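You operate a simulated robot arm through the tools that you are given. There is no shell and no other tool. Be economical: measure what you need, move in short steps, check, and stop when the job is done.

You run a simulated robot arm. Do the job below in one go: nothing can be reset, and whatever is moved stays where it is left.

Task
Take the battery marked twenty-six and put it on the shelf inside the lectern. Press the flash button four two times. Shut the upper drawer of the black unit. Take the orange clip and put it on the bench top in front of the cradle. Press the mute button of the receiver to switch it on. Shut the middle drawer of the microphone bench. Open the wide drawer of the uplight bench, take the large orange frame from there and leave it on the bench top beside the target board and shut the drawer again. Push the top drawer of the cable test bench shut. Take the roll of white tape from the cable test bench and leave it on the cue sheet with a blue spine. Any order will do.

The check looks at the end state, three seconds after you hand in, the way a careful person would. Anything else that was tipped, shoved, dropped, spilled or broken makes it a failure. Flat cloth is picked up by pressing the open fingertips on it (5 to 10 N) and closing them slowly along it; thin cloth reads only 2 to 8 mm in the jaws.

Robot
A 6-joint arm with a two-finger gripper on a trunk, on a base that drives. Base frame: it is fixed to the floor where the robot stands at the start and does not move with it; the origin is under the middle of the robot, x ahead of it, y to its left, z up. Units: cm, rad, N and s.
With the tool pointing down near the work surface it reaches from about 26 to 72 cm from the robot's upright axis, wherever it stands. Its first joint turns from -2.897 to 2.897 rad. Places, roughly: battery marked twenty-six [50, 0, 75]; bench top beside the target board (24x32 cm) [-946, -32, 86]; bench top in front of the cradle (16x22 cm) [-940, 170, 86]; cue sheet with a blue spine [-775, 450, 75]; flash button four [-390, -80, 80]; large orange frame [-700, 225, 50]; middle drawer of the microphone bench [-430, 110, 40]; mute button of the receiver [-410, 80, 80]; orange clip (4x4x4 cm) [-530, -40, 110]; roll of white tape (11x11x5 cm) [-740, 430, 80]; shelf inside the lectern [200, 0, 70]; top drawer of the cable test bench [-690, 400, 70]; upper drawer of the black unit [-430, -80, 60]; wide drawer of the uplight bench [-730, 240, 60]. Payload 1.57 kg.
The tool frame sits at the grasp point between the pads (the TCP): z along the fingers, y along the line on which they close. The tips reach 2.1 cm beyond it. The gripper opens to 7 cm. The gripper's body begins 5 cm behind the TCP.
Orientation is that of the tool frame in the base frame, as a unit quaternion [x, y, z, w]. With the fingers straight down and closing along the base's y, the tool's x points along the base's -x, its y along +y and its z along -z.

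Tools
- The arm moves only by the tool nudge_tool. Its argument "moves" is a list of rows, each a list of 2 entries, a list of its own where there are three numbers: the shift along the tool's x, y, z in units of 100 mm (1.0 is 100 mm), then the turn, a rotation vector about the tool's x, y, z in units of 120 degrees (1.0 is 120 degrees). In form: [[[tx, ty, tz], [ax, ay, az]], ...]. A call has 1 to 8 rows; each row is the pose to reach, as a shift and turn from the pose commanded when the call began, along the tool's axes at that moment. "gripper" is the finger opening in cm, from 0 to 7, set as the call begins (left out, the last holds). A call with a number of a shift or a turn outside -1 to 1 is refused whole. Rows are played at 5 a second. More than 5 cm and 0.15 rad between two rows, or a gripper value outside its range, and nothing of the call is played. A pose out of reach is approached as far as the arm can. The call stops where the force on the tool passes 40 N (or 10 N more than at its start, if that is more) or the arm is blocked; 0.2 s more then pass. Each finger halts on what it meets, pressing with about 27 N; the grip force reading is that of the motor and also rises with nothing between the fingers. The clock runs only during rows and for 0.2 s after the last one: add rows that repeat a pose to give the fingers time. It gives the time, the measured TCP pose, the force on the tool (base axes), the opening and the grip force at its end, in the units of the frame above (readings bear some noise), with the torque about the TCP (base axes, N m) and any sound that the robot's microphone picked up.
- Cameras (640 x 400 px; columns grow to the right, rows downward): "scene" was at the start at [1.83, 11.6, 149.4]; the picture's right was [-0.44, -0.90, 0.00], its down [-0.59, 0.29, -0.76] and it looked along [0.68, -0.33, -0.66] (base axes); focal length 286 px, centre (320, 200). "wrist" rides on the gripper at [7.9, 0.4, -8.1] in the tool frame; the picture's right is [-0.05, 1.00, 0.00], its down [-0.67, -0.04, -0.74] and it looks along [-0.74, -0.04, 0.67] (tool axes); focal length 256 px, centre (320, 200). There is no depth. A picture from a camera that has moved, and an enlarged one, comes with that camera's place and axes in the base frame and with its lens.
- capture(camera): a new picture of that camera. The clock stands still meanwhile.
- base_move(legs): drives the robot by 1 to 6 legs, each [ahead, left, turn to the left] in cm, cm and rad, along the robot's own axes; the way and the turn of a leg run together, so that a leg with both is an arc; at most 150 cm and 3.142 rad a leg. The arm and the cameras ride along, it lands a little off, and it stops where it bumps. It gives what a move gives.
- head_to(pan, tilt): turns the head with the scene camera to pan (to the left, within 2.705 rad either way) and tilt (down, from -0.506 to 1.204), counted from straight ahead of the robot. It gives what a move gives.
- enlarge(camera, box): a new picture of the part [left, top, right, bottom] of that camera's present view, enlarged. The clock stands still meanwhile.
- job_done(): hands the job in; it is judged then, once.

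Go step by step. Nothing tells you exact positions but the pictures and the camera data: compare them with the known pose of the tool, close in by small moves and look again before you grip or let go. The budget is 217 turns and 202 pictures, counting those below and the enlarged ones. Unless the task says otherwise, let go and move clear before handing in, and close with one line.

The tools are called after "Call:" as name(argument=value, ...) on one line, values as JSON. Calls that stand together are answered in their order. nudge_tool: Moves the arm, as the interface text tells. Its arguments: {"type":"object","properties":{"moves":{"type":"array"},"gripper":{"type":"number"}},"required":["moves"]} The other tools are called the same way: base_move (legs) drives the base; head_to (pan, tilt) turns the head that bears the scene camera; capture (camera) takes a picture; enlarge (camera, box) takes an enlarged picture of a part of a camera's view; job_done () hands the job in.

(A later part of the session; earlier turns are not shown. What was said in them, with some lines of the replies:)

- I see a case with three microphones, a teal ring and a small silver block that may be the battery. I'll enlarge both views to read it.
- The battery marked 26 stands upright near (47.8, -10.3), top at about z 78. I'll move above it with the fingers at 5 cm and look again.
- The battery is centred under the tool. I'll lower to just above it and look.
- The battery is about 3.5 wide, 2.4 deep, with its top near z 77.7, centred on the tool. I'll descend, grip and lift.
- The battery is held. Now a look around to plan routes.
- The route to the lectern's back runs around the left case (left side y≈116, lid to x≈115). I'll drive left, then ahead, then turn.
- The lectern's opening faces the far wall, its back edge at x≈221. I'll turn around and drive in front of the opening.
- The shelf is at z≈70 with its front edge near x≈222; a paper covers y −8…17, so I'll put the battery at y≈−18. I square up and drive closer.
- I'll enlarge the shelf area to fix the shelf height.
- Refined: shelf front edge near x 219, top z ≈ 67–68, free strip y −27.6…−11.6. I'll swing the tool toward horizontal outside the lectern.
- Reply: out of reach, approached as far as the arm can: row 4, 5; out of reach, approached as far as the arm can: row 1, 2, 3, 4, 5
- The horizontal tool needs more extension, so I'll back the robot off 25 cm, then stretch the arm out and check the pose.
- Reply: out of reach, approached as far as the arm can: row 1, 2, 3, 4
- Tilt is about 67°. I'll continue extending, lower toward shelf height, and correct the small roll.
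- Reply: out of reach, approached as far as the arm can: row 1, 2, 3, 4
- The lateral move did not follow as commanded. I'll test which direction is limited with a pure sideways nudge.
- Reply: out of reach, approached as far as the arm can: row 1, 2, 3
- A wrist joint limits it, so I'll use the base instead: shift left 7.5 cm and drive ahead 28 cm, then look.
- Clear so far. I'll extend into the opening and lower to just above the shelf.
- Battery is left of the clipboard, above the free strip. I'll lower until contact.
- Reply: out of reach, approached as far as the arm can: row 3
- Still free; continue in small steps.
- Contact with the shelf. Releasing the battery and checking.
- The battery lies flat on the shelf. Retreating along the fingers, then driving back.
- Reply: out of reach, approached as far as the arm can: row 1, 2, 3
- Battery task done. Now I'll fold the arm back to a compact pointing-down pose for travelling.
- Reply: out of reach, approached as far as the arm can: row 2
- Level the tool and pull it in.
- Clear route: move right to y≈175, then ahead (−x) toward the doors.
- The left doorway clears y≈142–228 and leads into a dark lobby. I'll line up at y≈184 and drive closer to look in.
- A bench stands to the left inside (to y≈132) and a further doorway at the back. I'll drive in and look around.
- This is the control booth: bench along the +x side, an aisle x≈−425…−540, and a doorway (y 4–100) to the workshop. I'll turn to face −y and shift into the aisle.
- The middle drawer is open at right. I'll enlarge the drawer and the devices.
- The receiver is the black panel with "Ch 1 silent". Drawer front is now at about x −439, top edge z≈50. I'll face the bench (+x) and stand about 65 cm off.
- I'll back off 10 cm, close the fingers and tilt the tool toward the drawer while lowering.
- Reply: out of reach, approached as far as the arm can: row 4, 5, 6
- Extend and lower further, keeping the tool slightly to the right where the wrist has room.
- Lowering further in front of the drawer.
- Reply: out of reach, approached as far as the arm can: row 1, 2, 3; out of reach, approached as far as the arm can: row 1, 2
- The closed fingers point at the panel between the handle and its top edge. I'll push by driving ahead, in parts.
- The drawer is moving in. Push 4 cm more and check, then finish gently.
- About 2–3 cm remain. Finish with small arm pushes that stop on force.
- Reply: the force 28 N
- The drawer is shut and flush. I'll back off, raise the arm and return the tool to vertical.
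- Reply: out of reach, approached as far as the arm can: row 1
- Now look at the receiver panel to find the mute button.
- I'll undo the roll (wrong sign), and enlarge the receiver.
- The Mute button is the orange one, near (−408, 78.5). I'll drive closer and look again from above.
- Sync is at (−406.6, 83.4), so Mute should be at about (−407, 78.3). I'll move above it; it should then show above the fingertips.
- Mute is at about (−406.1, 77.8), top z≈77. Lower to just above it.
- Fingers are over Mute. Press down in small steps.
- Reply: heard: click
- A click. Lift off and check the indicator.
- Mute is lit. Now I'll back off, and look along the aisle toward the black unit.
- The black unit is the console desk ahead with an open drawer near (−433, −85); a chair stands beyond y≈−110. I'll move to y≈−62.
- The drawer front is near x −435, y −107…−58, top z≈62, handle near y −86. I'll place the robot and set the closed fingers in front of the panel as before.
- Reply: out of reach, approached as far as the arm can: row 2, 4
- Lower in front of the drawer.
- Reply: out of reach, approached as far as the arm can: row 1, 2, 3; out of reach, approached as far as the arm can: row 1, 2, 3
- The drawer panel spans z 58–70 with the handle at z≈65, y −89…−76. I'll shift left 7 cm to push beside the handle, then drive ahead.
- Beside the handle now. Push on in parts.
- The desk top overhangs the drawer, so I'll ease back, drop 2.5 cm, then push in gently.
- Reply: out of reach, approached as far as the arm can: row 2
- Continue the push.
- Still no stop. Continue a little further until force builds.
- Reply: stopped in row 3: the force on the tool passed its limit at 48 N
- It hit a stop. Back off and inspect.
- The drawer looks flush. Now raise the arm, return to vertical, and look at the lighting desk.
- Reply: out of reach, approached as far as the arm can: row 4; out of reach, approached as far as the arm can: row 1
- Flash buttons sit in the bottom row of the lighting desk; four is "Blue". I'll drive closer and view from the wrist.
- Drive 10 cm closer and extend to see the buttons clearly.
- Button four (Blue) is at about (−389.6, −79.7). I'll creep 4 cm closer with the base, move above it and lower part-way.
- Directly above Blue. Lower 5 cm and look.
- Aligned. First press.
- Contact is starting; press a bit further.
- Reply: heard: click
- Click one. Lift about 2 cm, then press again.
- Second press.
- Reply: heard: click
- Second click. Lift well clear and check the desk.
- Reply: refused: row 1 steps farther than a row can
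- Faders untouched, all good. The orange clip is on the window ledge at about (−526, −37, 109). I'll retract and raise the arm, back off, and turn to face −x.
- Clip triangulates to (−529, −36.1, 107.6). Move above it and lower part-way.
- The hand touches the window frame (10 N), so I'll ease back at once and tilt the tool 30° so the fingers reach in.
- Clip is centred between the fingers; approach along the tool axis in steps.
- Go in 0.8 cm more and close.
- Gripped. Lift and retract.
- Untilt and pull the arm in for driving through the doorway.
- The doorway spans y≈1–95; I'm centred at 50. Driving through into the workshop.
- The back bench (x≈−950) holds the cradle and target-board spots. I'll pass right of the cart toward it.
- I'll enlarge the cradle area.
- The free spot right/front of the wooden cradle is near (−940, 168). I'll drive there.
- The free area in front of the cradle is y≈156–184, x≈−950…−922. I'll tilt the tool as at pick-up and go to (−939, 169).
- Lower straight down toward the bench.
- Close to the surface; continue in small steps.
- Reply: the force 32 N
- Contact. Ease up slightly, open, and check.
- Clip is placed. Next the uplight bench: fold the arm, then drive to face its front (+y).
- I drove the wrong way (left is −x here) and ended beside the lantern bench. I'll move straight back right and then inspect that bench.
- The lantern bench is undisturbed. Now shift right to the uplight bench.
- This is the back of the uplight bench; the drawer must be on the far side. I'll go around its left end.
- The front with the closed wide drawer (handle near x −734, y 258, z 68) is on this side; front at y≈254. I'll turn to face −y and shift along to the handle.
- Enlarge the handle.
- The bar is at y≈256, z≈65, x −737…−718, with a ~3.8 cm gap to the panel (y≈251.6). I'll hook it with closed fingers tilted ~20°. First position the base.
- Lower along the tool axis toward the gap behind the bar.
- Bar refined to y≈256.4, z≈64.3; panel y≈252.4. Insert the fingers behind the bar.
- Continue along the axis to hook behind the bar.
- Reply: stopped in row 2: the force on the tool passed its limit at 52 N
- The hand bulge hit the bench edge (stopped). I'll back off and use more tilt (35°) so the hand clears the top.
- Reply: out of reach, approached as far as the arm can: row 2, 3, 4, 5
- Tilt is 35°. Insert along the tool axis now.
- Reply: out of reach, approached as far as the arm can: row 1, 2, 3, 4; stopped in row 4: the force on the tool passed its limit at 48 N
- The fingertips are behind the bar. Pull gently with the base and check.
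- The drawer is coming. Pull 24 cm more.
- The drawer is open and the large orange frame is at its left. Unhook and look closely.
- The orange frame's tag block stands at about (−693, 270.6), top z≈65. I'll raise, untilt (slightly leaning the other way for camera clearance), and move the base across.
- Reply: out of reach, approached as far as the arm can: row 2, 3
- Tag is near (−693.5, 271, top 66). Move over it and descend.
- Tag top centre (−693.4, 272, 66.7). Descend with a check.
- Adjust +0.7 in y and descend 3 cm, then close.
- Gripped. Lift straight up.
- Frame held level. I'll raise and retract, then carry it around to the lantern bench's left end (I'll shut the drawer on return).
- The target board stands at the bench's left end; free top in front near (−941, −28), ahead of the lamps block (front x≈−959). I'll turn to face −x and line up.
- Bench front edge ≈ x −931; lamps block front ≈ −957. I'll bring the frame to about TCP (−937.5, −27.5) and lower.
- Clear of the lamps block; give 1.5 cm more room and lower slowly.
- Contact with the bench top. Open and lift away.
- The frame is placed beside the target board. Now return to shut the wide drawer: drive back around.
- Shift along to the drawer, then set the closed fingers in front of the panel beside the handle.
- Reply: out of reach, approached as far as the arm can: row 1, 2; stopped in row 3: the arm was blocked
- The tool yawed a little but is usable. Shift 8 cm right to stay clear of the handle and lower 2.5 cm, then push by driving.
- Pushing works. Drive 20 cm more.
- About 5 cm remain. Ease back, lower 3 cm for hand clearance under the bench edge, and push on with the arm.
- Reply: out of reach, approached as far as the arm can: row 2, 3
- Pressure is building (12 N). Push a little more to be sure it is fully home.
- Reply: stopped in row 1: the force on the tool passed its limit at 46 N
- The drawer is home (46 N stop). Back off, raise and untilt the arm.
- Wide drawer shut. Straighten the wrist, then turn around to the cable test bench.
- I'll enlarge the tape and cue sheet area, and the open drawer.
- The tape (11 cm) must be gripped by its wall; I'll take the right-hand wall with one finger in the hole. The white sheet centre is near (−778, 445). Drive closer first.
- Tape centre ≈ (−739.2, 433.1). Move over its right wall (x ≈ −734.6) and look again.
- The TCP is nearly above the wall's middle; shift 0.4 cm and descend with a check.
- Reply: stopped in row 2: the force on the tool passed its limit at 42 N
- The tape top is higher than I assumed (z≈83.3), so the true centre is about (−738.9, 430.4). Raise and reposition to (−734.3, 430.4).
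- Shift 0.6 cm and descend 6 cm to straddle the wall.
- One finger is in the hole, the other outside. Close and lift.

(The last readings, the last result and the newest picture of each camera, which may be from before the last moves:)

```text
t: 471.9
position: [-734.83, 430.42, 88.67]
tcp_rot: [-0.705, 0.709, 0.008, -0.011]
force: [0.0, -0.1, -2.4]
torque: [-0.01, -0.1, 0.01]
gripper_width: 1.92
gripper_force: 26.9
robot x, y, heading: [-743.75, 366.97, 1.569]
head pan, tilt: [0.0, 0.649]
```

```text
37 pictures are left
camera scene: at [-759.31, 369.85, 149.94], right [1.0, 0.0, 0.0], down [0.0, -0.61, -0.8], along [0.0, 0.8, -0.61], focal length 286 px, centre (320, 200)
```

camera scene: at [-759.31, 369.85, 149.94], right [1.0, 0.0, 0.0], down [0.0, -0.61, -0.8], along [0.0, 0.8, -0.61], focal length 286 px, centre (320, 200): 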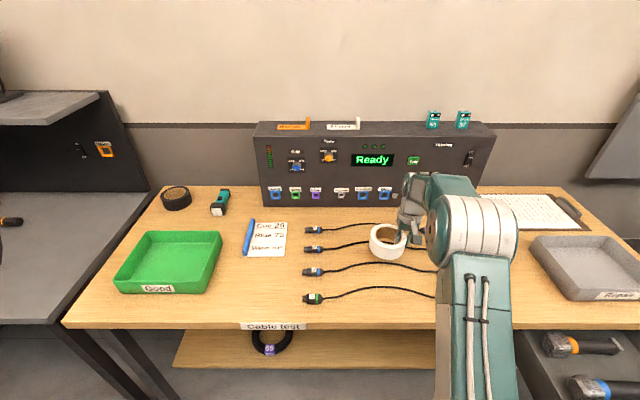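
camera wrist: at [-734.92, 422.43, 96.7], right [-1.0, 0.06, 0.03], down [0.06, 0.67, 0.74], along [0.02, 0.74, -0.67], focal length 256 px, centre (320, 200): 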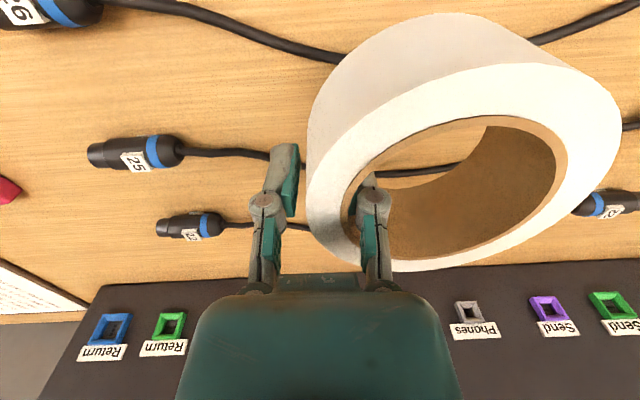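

Tape held. The white sheet spans x −783.5…−771, y 433.5…450. Raise 5 cm and shift the base left 38 and ahead 9.

Call:
nudge_tool(moves=[[[0, 0, -0.25], [0, 0, 0]], [[0, 0, -0.5], [0, 0, 0]]])

Call:
base_move(legs=[[0, 37, 0], [9, 0, 0]])

Call:
capture(camera="scene")

Call:
capture(camera="wrist")

```text
t: 472.5
position: [-734.49, 430.44, 93.6]
tcp_rot: [-0.706, 0.708, 0.008, -0.011]
force: [-0.2, -0.2, -1.8]
torque: [-0.01, -0.08, 0.01]
gripper_width: 1.98
gripper_force: 26.7
robot x, y, heading: [-743.67, 367.12, 1.567]
head pan, tilt: [0.0, 0.649]
```

```text
t: 475.6
position: [-771.04, 439.48, 93.63]
tcp_rot: [-0.704, 0.71, 0.009, -0.012]
force: [-0.3, -0.4, -1.7]
torque: [0.02, -0.03, 0.01]
gripper_width: 1.95
gripper_force: 26.9
robot x, y, heading: [-780.81, 376.38, 1.573]
head pan, tilt: [0.0, 0.649]
```

```text
36 pictures are left
camera scene: at [-795.96, 379.11, 149.97], right [1.0, 0.0, 0.0], down [0.0, -0.61, -0.8], along [0.0, 0.8, -0.61], focal length 286 px, centre (320, 200)
```

scene: 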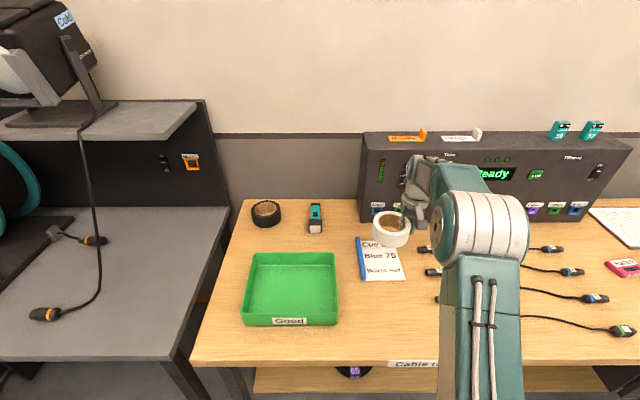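

```text
35 pictures are left
camera wrist: at [-771.16, 431.62, 101.71], right [-1.0, 0.06, 0.03], down [0.06, 0.67, 0.74], along [0.03, 0.74, -0.67], focal length 256 px, centre (320, 200)
```

wrist: 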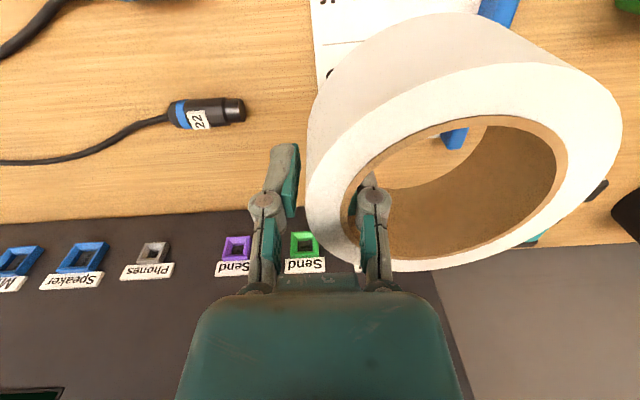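

Shift to centre over the sheet and lower.

Call:
nudge_tool(moves=[[[-0.12, 0.06, 0.1], [0, 0, 0]], [[-0.24, 0.12, 0.3], [0, 0, 0]], [[-0.24, 0.12, 0.6], [0, 0, 0]], [[-0.24, 0.12, 0.8], [0, 0, 0]]])

Call:
enlarge(camera="scene", box=[330, 205, 458, 285])

Call:
capture(camera="wrist")

```text
t: 476.6
position: [-772.64, 442.1, 85.65]
tcp_rot: [-0.704, 0.71, 0.008, -0.011]
force: [-0.3, 0.7, -2.0]
torque: [0.03, -0.05, -0.01]
gripper_width: 1.96
gripper_force: 27.1
robot x, y, heading: [-781.14, 375.87, 1.568]
head pan, tilt: [0.0, 0.649]
```

```text
5.00 times, centred on (394, 245) of scene
camera zoom: at [-796.21, 379.13, 149.94], right [1.0, 0.0, 0.0], down [0.0, -0.61, -0.8], along [0.0, 0.8, -0.61], focal length 1431 px, centre (-50, -25)
```

zoom: 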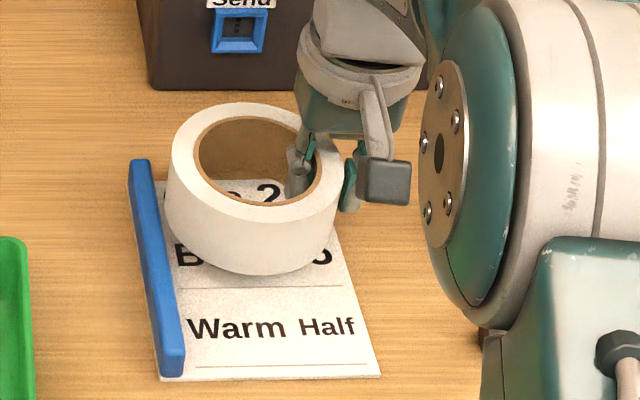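

```text
33 pictures are left
camera wrist: at [-772.86, 434.06, 93.73], right [-1.0, 0.06, 0.03], down [0.06, 0.67, 0.74], along [0.03, 0.74, -0.67], focal length 256 px, centre (320, 200)
```

wrist: 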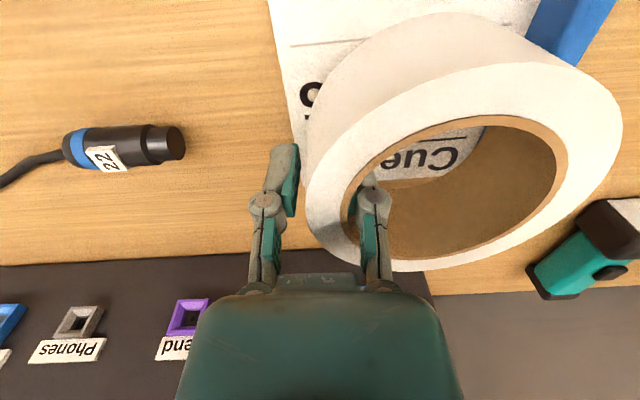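

Move 2.4 cm toward the robot for centring, then lower to contact.

Call:
nudge_tool(moves=[[[0.12, -0.02, 0], [0, 0, 0]], [[0.24, -0.03, 0.05], [0, 0, 0]], [[0.24, -0.03, 0.15], [0, 0, 0]], [[0.24, -0.03, 0.2], [0, 0, 0]]])

Call:
nudge_tool(moves=[[[0, 0, 0.04], [0, 0, 0]], [[0, 0, 0.08], [0, 0, 0]]])

Call:
enlarge(camera="scene", box=[330, 205, 458, 285])

```text
t: 477.6
position: [-772.31, 439.64, 83.84]
tcp_rot: [-0.703, 0.711, 0.009, -0.011]
force: [5.5, 0.0, 9.0]
torque: [-0.11, 0.95, 0.06]
gripper_width: 2.24
gripper_force: 27.0
robot x, y, heading: [-781.1, 376.01, 1.565]
head pan, tilt: [0.0, 0.649]
```

```text
t: 478.1
position: [-772.46, 439.55, 82.96]
tcp_rot: [-0.703, 0.711, 0.009, -0.011]
force: [3.3, 1.8, 9.4]
torque: [-0.04, 1.0, -0.08]
gripper_width: 2.49
gripper_force: 26.6
robot x, y, heading: [-780.77, 375.8, 1.568]
head pan, tilt: [0.0, 0.649]
```

```text
5.00 times, centred on (394, 245) of scene
camera zoom: at [-796.16, 379.03, 149.95], right [1.0, 0.0, 0.0], down [0.0, -0.61, -0.8], along [0.0, 0.8, -0.61], focal length 1431 px, centre (-50, -25)
```

zoom: 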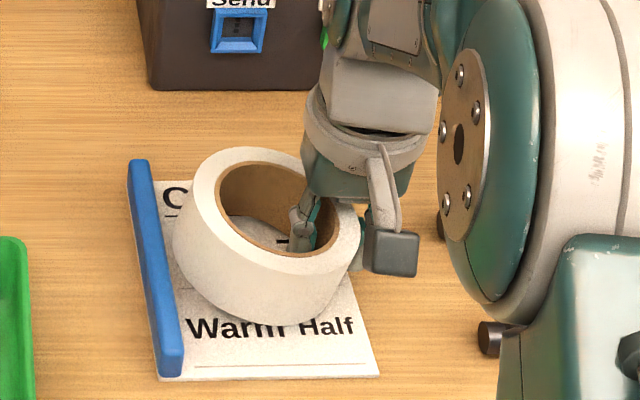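

The tape's left side seems to ride on the raised spine. Raise 2 cm, shift right 1.3 cm, and look.

Call:
nudge_tool(moves=[[[0, 0, -0.1], [0, 0, 0]], [[0, 0, -0.2], [0, 0, 0]], [[0, -0.13, -0.2], [0, 0, 0]], [[0, -0.13, -0.2], [0, 0, 0]]])

Call:
enlarge(camera="scene", box=[330, 205, 458, 285])

Call:
capture(camera="wrist")

```text
t: 479.1
position: [-771.01, 439.4, 84.75]
tcp_rot: [-0.705, 0.71, 0.009, -0.011]
force: [-0.8, 0.1, -2.3]
torque: [0.01, -0.09, 0.0]
gripper_width: 1.92
gripper_force: 26.9
robot x, y, heading: [-780.85, 376.26, 1.572]
head pan, tilt: [0.0, 0.649]
```

```text
5.00 times, centred on (394, 245) of scene
camera zoom: at [-796.21, 379.12, 149.94], right [1.0, 0.0, 0.0], down [0.0, -0.61, -0.8], along [0.0, 0.8, -0.61], focal length 1431 px, centre (-50, -25)
```

zoom: 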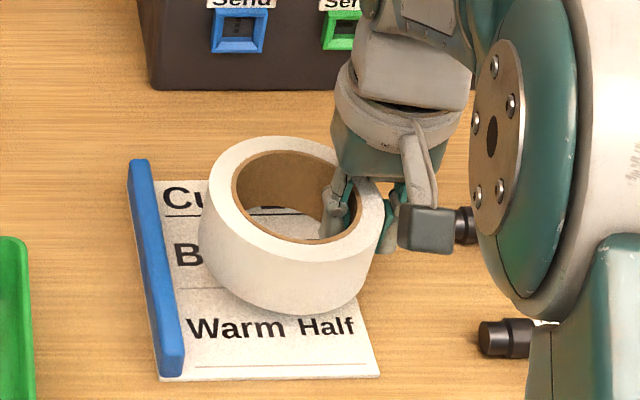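

```text
30 pictures are left
camera wrist: at [-771.11, 431.44, 92.83], right [-1.0, 0.06, 0.03], down [0.06, 0.67, 0.74], along [0.03, 0.74, -0.67], focal length 256 px, centre (320, 200)
```

wrist: 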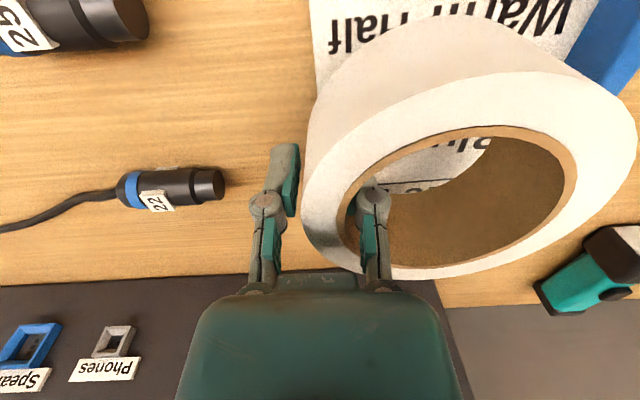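

Now clear of the spine. Shift back 0.4 cm and lower to the sheet.

Call:
nudge_tool(moves=[[[0, 0.04, 0.05], [0, 0, 0]], [[0, 0.04, 0.12], [0, 0, 0]], [[0, 0.04, 0.17], [0, 0, 0]]])

Call:
nudge_tool(moves=[[[0, 0, 0.03], [0, 0, 0]], [[0, 0, 0.06], [0, 0, 0]]])

Call:
enlarge(camera="scene", box=[330, 205, 458, 285])

```text
t: 479.9
position: [-771.48, 439.42, 83.18]
tcp_rot: [-0.704, 0.71, 0.008, -0.011]
force: [0.1, -0.4, -2.2]
torque: [0.0, -0.07, -0.01]
gripper_width: 1.93
gripper_force: 26.6
robot x, y, heading: [-780.81, 375.92, 1.568]
head pan, tilt: [0.0, 0.649]
```

```text
t: 480.6
position: [-771.61, 439.58, 82.66]
tcp_rot: [-0.703, 0.711, 0.009, -0.01]
force: [0.9, -3.1, 7.4]
torque: [-0.01, -0.16, 0.0]
gripper_width: 1.9
gripper_force: 27.0
robot x, y, heading: [-781.18, 376.54, 1.567]
head pan, tilt: [0.0, 0.649]
```

```text
5.00 times, centred on (394, 245) of scene
camera zoom: at [-796.23, 379.04, 149.94], right [1.0, 0.0, 0.0], down [0.0, -0.61, -0.8], along [0.0, 0.8, -0.61], focal length 1431 px, centre (-50, -25)
```

zoom: 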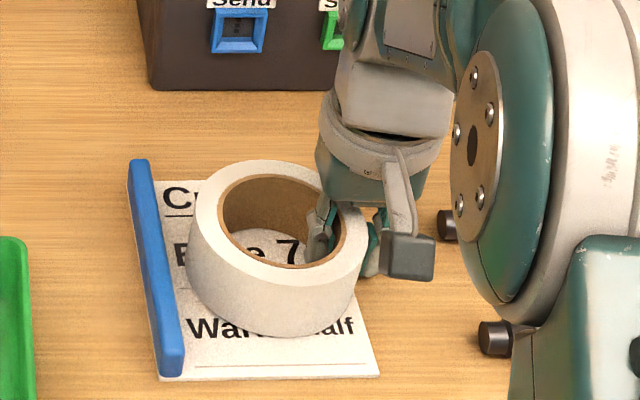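

The tape sits flat on the sheet, inside it. Release and lift straight up.

Call:
nudge_tool(moves=[[[0, 0, 0], [0, 0, 0]], [[0, 0, 0], [0, 0, 0]], [[0, 0, 0], [0, 0, 0]]], gripper=4.2)

Call:
nudge_tool(moves=[[[0, 0, -0.2], [0, 0, 0]], [[0, 0, -0.5], [0, 0, 0]], [[0, 0, -0.8], [0, 0, 0]], [[0, 0, -1.0], [0, 0, 0]]])

Call:
nudge_tool(moves=[[[0.4, 0, -0.2], [0, 0, 0]], [[0.8, 0, -0.2], [0, 0, 0]], [[1.0, 0, -0.2], [0, 0, 0]]])

Call:
capture(camera="scene")

```text
t: 481.4
position: [-771.57, 439.36, 82.51]
tcp_rot: [-0.704, 0.71, 0.008, -0.011]
force: [-0.1, -0.8, 0.2]
torque: [-0.01, 0.04, 0.0]
gripper_width: 4.25
gripper_force: 0.0
robot x, y, heading: [-780.78, 376.16, 1.567]
head pan, tilt: [0.0, 0.649]
```

```text
t: 482.4
position: [-771.31, 439.36, 92.54]
tcp_rot: [-0.704, 0.71, 0.008, -0.01]
force: [0.3, -0.3, 0.1]
torque: [0.01, 0.0, 0.01]
gripper_width: 4.19
gripper_force: 0.0
robot x, y, heading: [-781.13, 376.14, 1.566]
head pan, tilt: [0.0, 0.649]
```

```text
t: 483.1
position: [-771.24, 429.68, 94.7]
tcp_rot: [-0.704, 0.71, 0.008, -0.011]
force: [-0.1, 0.2, 0.0]
torque: [0.02, -0.02, 0.05]
gripper_width: 4.19
gripper_force: 0.0
robot x, y, heading: [-781.01, 376.13, 1.566]
head pan, tilt: [0.0, 0.649]
```

```text
28 pictures are left
camera scene: at [-796.24, 379.04, 149.94], right [1.0, 0.0, 0.0], down [0.0, -0.61, -0.8], along [0.0, 0.8, -0.61], focal length 286 px, centre (320, 200)
```

scene: 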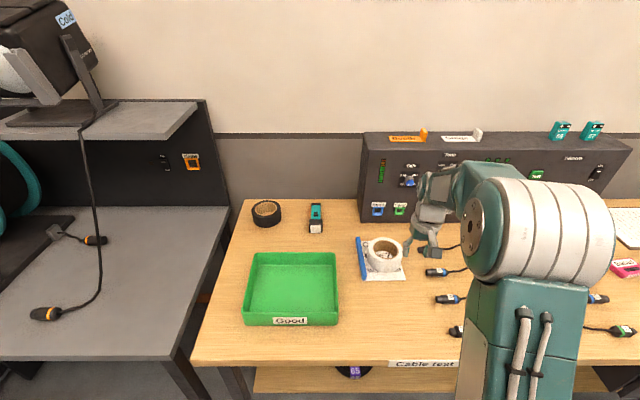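

Tape is on the cue sheet. Last: the top drawer of the cable test bench. Back off and move right.

Call:
base_move(legs=[[-50, 0, 0.004], [0, -90, 0]])

Call:
head_to(pan=-0.05, tilt=0.8)

Call:
capture(camera="scene")

Call:
capture(camera="wrist")

```text
t: 490.4
position: [-679.83, 380.03, 94.73]
tcp_rot: [-0.698, 0.716, 0.007, -0.01]
force: [-0.6, -0.3, -0.1]
torque: [0.01, 0.0, -0.03]
gripper_width: 4.19
gripper_force: 0.1
robot x, y, heading: [-690.41, 326.42, 1.55]
head pan, tilt: [0.0, 0.649]
```

```text
t: 491.1
position: [-679.67, 379.97, 94.75]
tcp_rot: [-0.698, 0.716, 0.008, -0.01]
force: [0.7, -0.1, -0.7]
torque: [0.02, 0.0, -0.01]
gripper_width: 4.18
gripper_force: 0.1
robot x, y, heading: [-690.3, 326.7, 1.552]
head pan, tilt: [-0.051, 0.799]
```

```text
27 pictures are left
camera scene: at [-705.05, 329.05, 148.68], right [1.0, -0.07, 0.0], down [-0.05, -0.72, -0.7], along [0.05, 0.69, -0.72], focal length 286 px, centre (320, 200)
```

scene: 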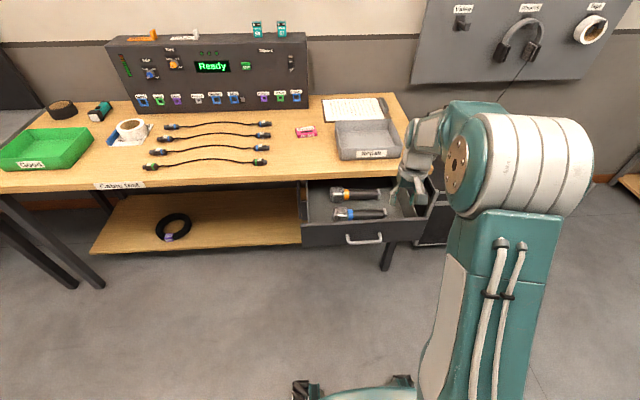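

```text
26 pictures are left
camera wrist: at [-680.03, 371.89, 102.85], right [-1.0, 0.08, 0.03], down [0.07, 0.67, 0.74], along [0.04, 0.74, -0.67], focal length 256 px, centre (320, 200)
```

wrist: 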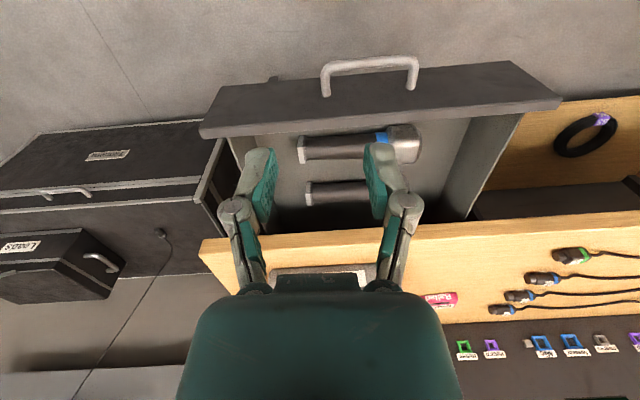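

The drawer panel is at y≈389.5 (x −706…−664), handle near x −686, z 67. I'll push left of the handle at x≈−699, tilting as before.

Call:
base_move(legs=[[-8, 0, 0.02], [0, 18, 0]])

Call:
nudge_tool(moves=[[[0, 0, 0.2], [0, -0.06, 0]], [[0, 0, 0.4], [0, -0.12, 0]], [[0, 0, 0.6], [0, -0.18, 0]], [[0, 0, 0.8], [0, -0.24, 0]], [[0, 0, 0.95], [0, -0.3, 0]]], gripper=0)

Call:
nudge_tool(moves=[[[0.15, 0, 0.25], [0, -0.03, 0]], [[0.3, 0, 0.5], [0, -0.06, 0]], [[0.45, 0, 0.75], [0, -0.06, 0]], [[0.6, 0, 0.9], [0, -0.06, 0]]])

Call:
capture(camera="wrist")

```text
t: 493.3
position: [-698.08, 372.09, 94.79]
tcp_rot: [-0.705, 0.709, 0.01, -0.011]
force: [0.0, 0.2, -0.2]
torque: [-0.04, 0.02, -0.02]
gripper_width: 4.19
gripper_force: 0.0
robot x, y, heading: [-707.81, 318.96, 1.563]
head pan, tilt: [-0.051, 0.799]
```

```text
t: 494.5
position: [-699.16, 372.24, 86.67]
tcp_rot: [-0.682, 0.682, 0.207, 0.166]
force: [-0.3, 0.7, 0.4]
torque: [0.01, 0.06, 0.01]
gripper_width: 0.0
gripper_force: 26.9
out of reach, approached as far as the arm can: row 4, 5
robot x, y, heading: [-707.52, 318.66, 1.575]
head pan, tilt: [-0.051, 0.799]
```

```text
t: 495.5
position: [-699.92, 371.46, 75.6]
tcp_rot: [-0.668, 0.67, 0.25, 0.207]
force: [0.5, -0.1, -0.2]
torque: [0.0, 0.0, 0.02]
gripper_width: 0.0
gripper_force: 26.3
robot x, y, heading: [-707.56, 318.6, 1.574]
head pan, tilt: [-0.051, 0.799]
```

```text
25 pictures are left
camera wrist: at [-699.86, 360.17, 77.1], right [-1.0, 0.03, 0.09], down [0.09, 0.07, 0.99], along [0.02, 1.0, -0.07], focal length 256 px, centre (320, 200)
```

wrist: 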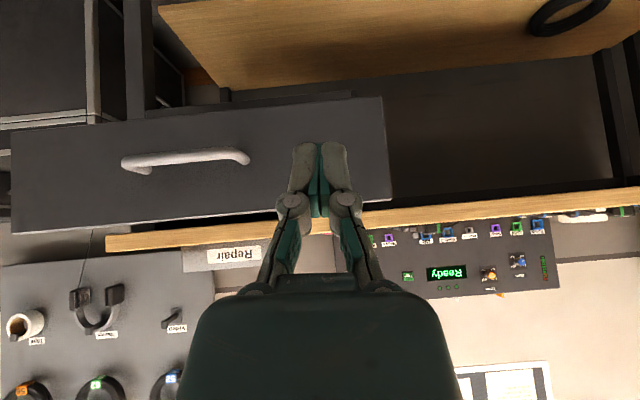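

Lower 6.5 cm so the fingertips meet the panel at z≈67, then drive ahead to push.

Call:
nudge_tool(moves=[[[0.13, 0, 0.17], [0, 0, 0]], [[0.27, 0, 0.34], [0, 0, 0]], [[0.4, 0, 0.51], [0, 0, 0]]])

Call:
base_move(legs=[[23, 0, 0]])

Call:
capture(camera="wrist")

Call:
capture(camera="scene")

```text
t: 496.3
position: [-700.14, 371.52, 69.57]
tcp_rot: [-0.667, 0.67, 0.251, 0.207]
force: [0.9, -0.3, 0.3]
torque: [-0.05, -0.01, -0.06]
gripper_width: 0.0
gripper_force: 27.3
robot x, y, heading: [-707.63, 318.51, 1.572]
head pan, tilt: [-0.051, 0.799]
```

```text
t: 498.0
position: [-700.14, 395.12, 69.44]
tcp_rot: [-0.668, 0.67, 0.25, 0.207]
force: [0.6, -0.8, -0.4]
torque: [-0.01, 0.0, 0.0]
gripper_width: 0.0
gripper_force: 26.8
robot x, y, heading: [-707.18, 342.19, 1.571]
head pan, tilt: [-0.051, 0.799]
```

```text
24 pictures are left
camera wrist: at [-700.29, 383.8, 70.95], right [-1.0, 0.02, 0.09], down [0.09, 0.07, 0.99], along [0.02, 1.0, -0.07], focal length 256 px, centre (320, 200)
```

wrist: 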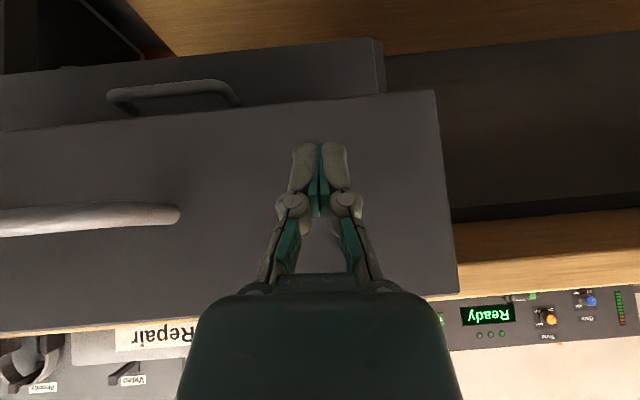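

```text
23 pictures are left
camera scene: at [-722.56, 344.36, 148.68], right [1.0, -0.05, 0.0], down [-0.03, -0.72, -0.7], along [0.03, 0.7, -0.72], focal length 286 px, centre (320, 200)
```

scene: 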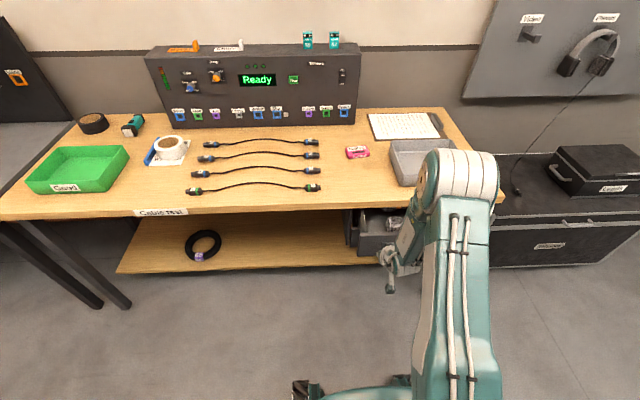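

Drawer moving in. Drive 9 cm more.

Call:
base_move(legs=[[8, 0, 0]])

Call:
capture(camera="wrist")

Call:
enlarge(camera="scene", box=[320, 140, 480, 240])

```text
t: 499.1
position: [-700.17, 403.11, 69.6]
tcp_rot: [-0.667, 0.67, 0.251, 0.208]
force: [-0.5, -0.6, -1.0]
torque: [0.01, 0.03, 0.0]
gripper_width: 0.0
gripper_force: 26.9
robot x, y, heading: [-707.73, 350.08, 1.571]
head pan, tilt: [-0.051, 0.799]
```

```text
22 pictures are left
camera wrist: at [-700.27, 391.8, 70.99], right [-1.0, 0.03, 0.09], down [0.09, 0.07, 0.99], along [0.02, 1.0, -0.07], focal length 256 px, centre (320, 200)
```

wrist: 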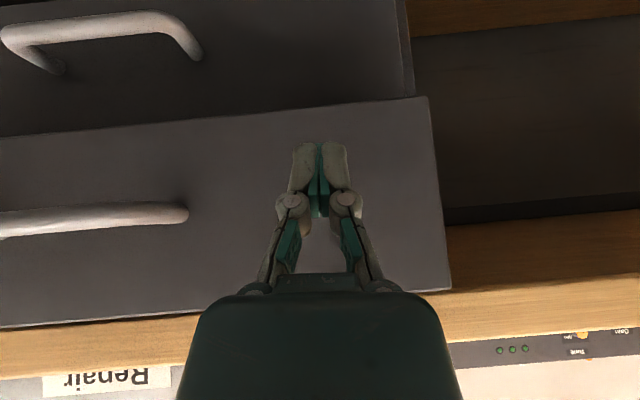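

```text
4.00 times, centred on (400, 190) of scene
camera zoom: at [-722.58, 352.4, 148.68], right [1.0, -0.05, 0.0], down [-0.04, -0.72, -0.7], along [0.03, 0.7, -0.72], focal length 1145 px, centre (0, 240)
```

zoom: 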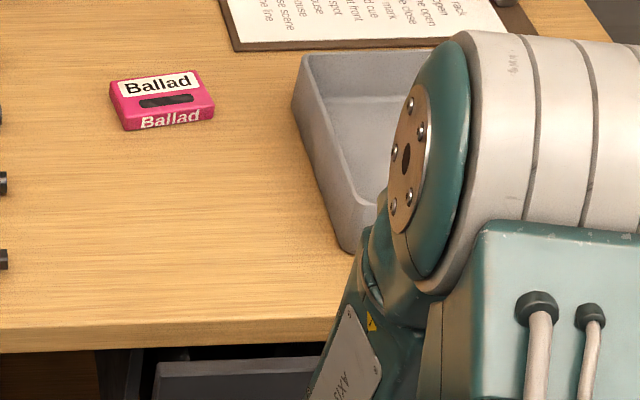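

Finish with the arm until it stops.

Call:
nudge_tool(moves=[[[-0.079, 0, 0.061], [0, 0, 0]], [[-0.158, 0, 0.122], [0, 0, 0]], [[-0.237, 0, 0.183], [0, 0, 0]], [[-0.316, 0, 0.244], [0, 0, 0]], [[-0.36, 0, 0.278], [0, 0, 0]]])

Call:
capture(camera="wrist")

```text
t: 500.3
position: [-700.26, 407.57, 69.56]
tcp_rot: [-0.667, 0.67, 0.251, 0.207]
force: [0.4, -0.3, 0.3]
torque: [-0.01, 0.0, 0.0]
gripper_width: 0.0
gripper_force: 26.9
robot x, y, heading: [-707.54, 349.98, 1.575]
head pan, tilt: [-0.051, 0.799]
```

```text
20 pictures are left
camera wrist: at [-700.37, 396.24, 71.05], right [-1.0, 0.03, 0.09], down [0.09, 0.07, 0.99], along [0.02, 1.0, -0.07], focal length 256 px, centre (320, 200)
```

wrist: 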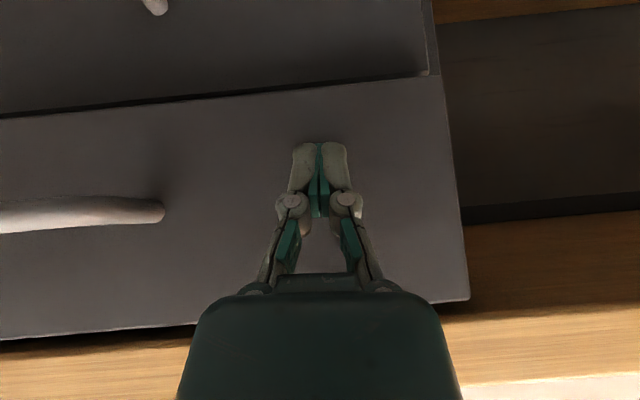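

Nearly flush; continue with small pushes.

Call:
nudge_tool(moves=[[[-0.06, 0, 0.045], [0, 0, 0]], [[-0.12, 0, 0.09], [0, 0, 0]], [[-0.18, 0, 0.137], [0, 0, 0]], [[-0.22, 0, 0.168], [0, 0, 0]]])

Call:
capture(camera="wrist")

```text
t: 501.0
position: [-700.39, 408.87, 69.18]
tcp_rot: [-0.669, 0.672, 0.246, 0.203]
force: [-1.0, -6.2, 3.7]
torque: [-0.05, -0.03, -0.07]
gripper_width: 0.01
gripper_force: 27.1
robot x, y, heading: [-707.58, 350.15, 1.574]
head pan, tilt: [-0.051, 0.799]
stopped in row 3: the force on the tool passed its limit at 49 N (the readings are from after the stop); the commanded pose is now the measured one
```

```text
19 pictures are left
camera wrist: at [-700.45, 397.59, 70.85], right [-1.0, 0.03, 0.09], down [0.09, 0.09, 0.99], along [0.02, 1.0, -0.09], focal length 256 px, centre (320, 200)
```

wrist: 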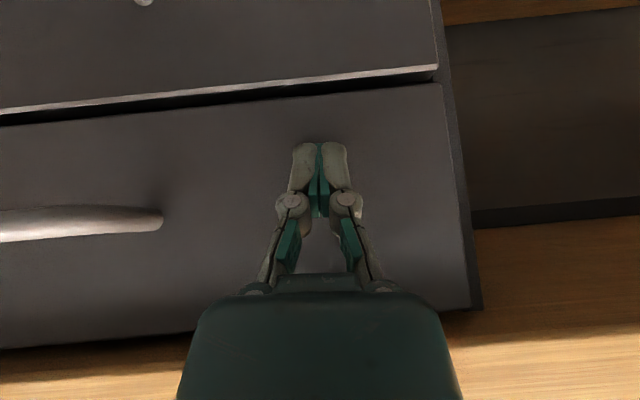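

The drawer hit its stop. Back off and check.

Call:
base_move(legs=[[-25, 0, 0]])

Call:
nudge_tool(moves=[[[-0.15, 0, -0.25], [0, 0.05, 0]], [[-0.3, 0, -0.5], [0, 0.1, 0]], [[-0.45, 0, -0.75], [0, 0.15, 0]], [[-0.6, 0, -1.0], [0, 0.2, 0]]])

Call:
capture(camera="wrist")

Call:
capture(camera="scene")

```text
t: 502.9
position: [-700.63, 384.02, 69.27]
tcp_rot: [0.67, -0.67, -0.248, -0.203]
force: [-0.8, -0.1, 0.6]
torque: [-0.01, 0.01, -0.02]
gripper_width: 0.01
gripper_force: 26.4
robot x, y, heading: [-707.65, 325.14, 1.579]
head pan, tilt: [-0.051, 0.799]
```

```text
t: 504.1
position: [-702.25, 384.04, 81.55]
tcp_rot: [-0.626, 0.76, 0.175, 0.022]
force: [0.3, 0.6, -0.2]
torque: [-0.01, 0.0, 0.01]
gripper_width: 0.0
gripper_force: 27.4
out of reach, approached as far as the arm can: row 2, 3
robot x, y, heading: [-707.8, 324.55, 1.575]
head pan, tilt: [-0.051, 0.799]
stopped in row 4: the arm was blocked; the commanded pose is now the measured one
```

```text
18 pictures are left
camera wrist: at [-702.74, 374.12, 87.16], right [-0.95, 0.21, 0.25], down [0.32, 0.4, 0.86], along [0.07, 0.89, -0.45], focal length 256 px, centre (320, 200)
```

wrist: 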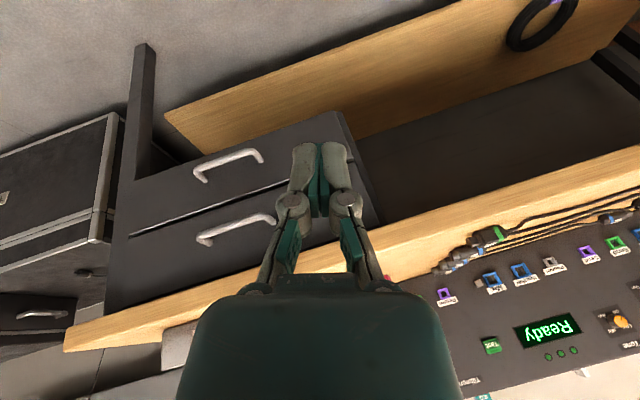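

```text
17 pictures are left
camera scene: at [-722.5, 327.14, 148.68], right [1.0, -0.04, 0.0], down [-0.03, -0.72, -0.7], along [0.03, 0.7, -0.72], focal length 286 px, centre (320, 200)
```

scene: 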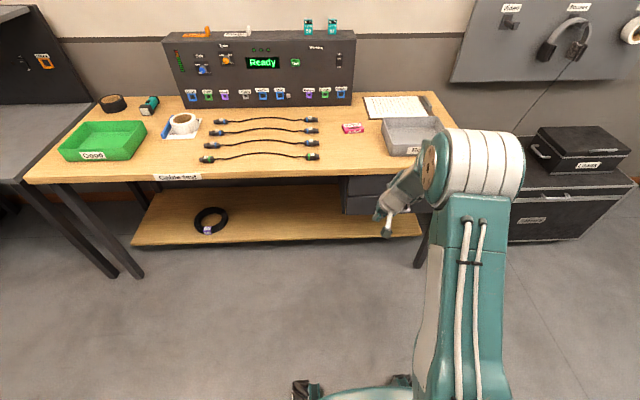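

The top drawer is flush with its neighbour, the tape lies on the cue sheet, and the arm is clear. All the jobs are done, so I'm handing in.

Call:
job_done()

```text
The job is handed in.
```

All nine jobs are done and handed in. At one point I drove against the lantern bench by mistake, but the picture afterwards showed nothing on it out of place.
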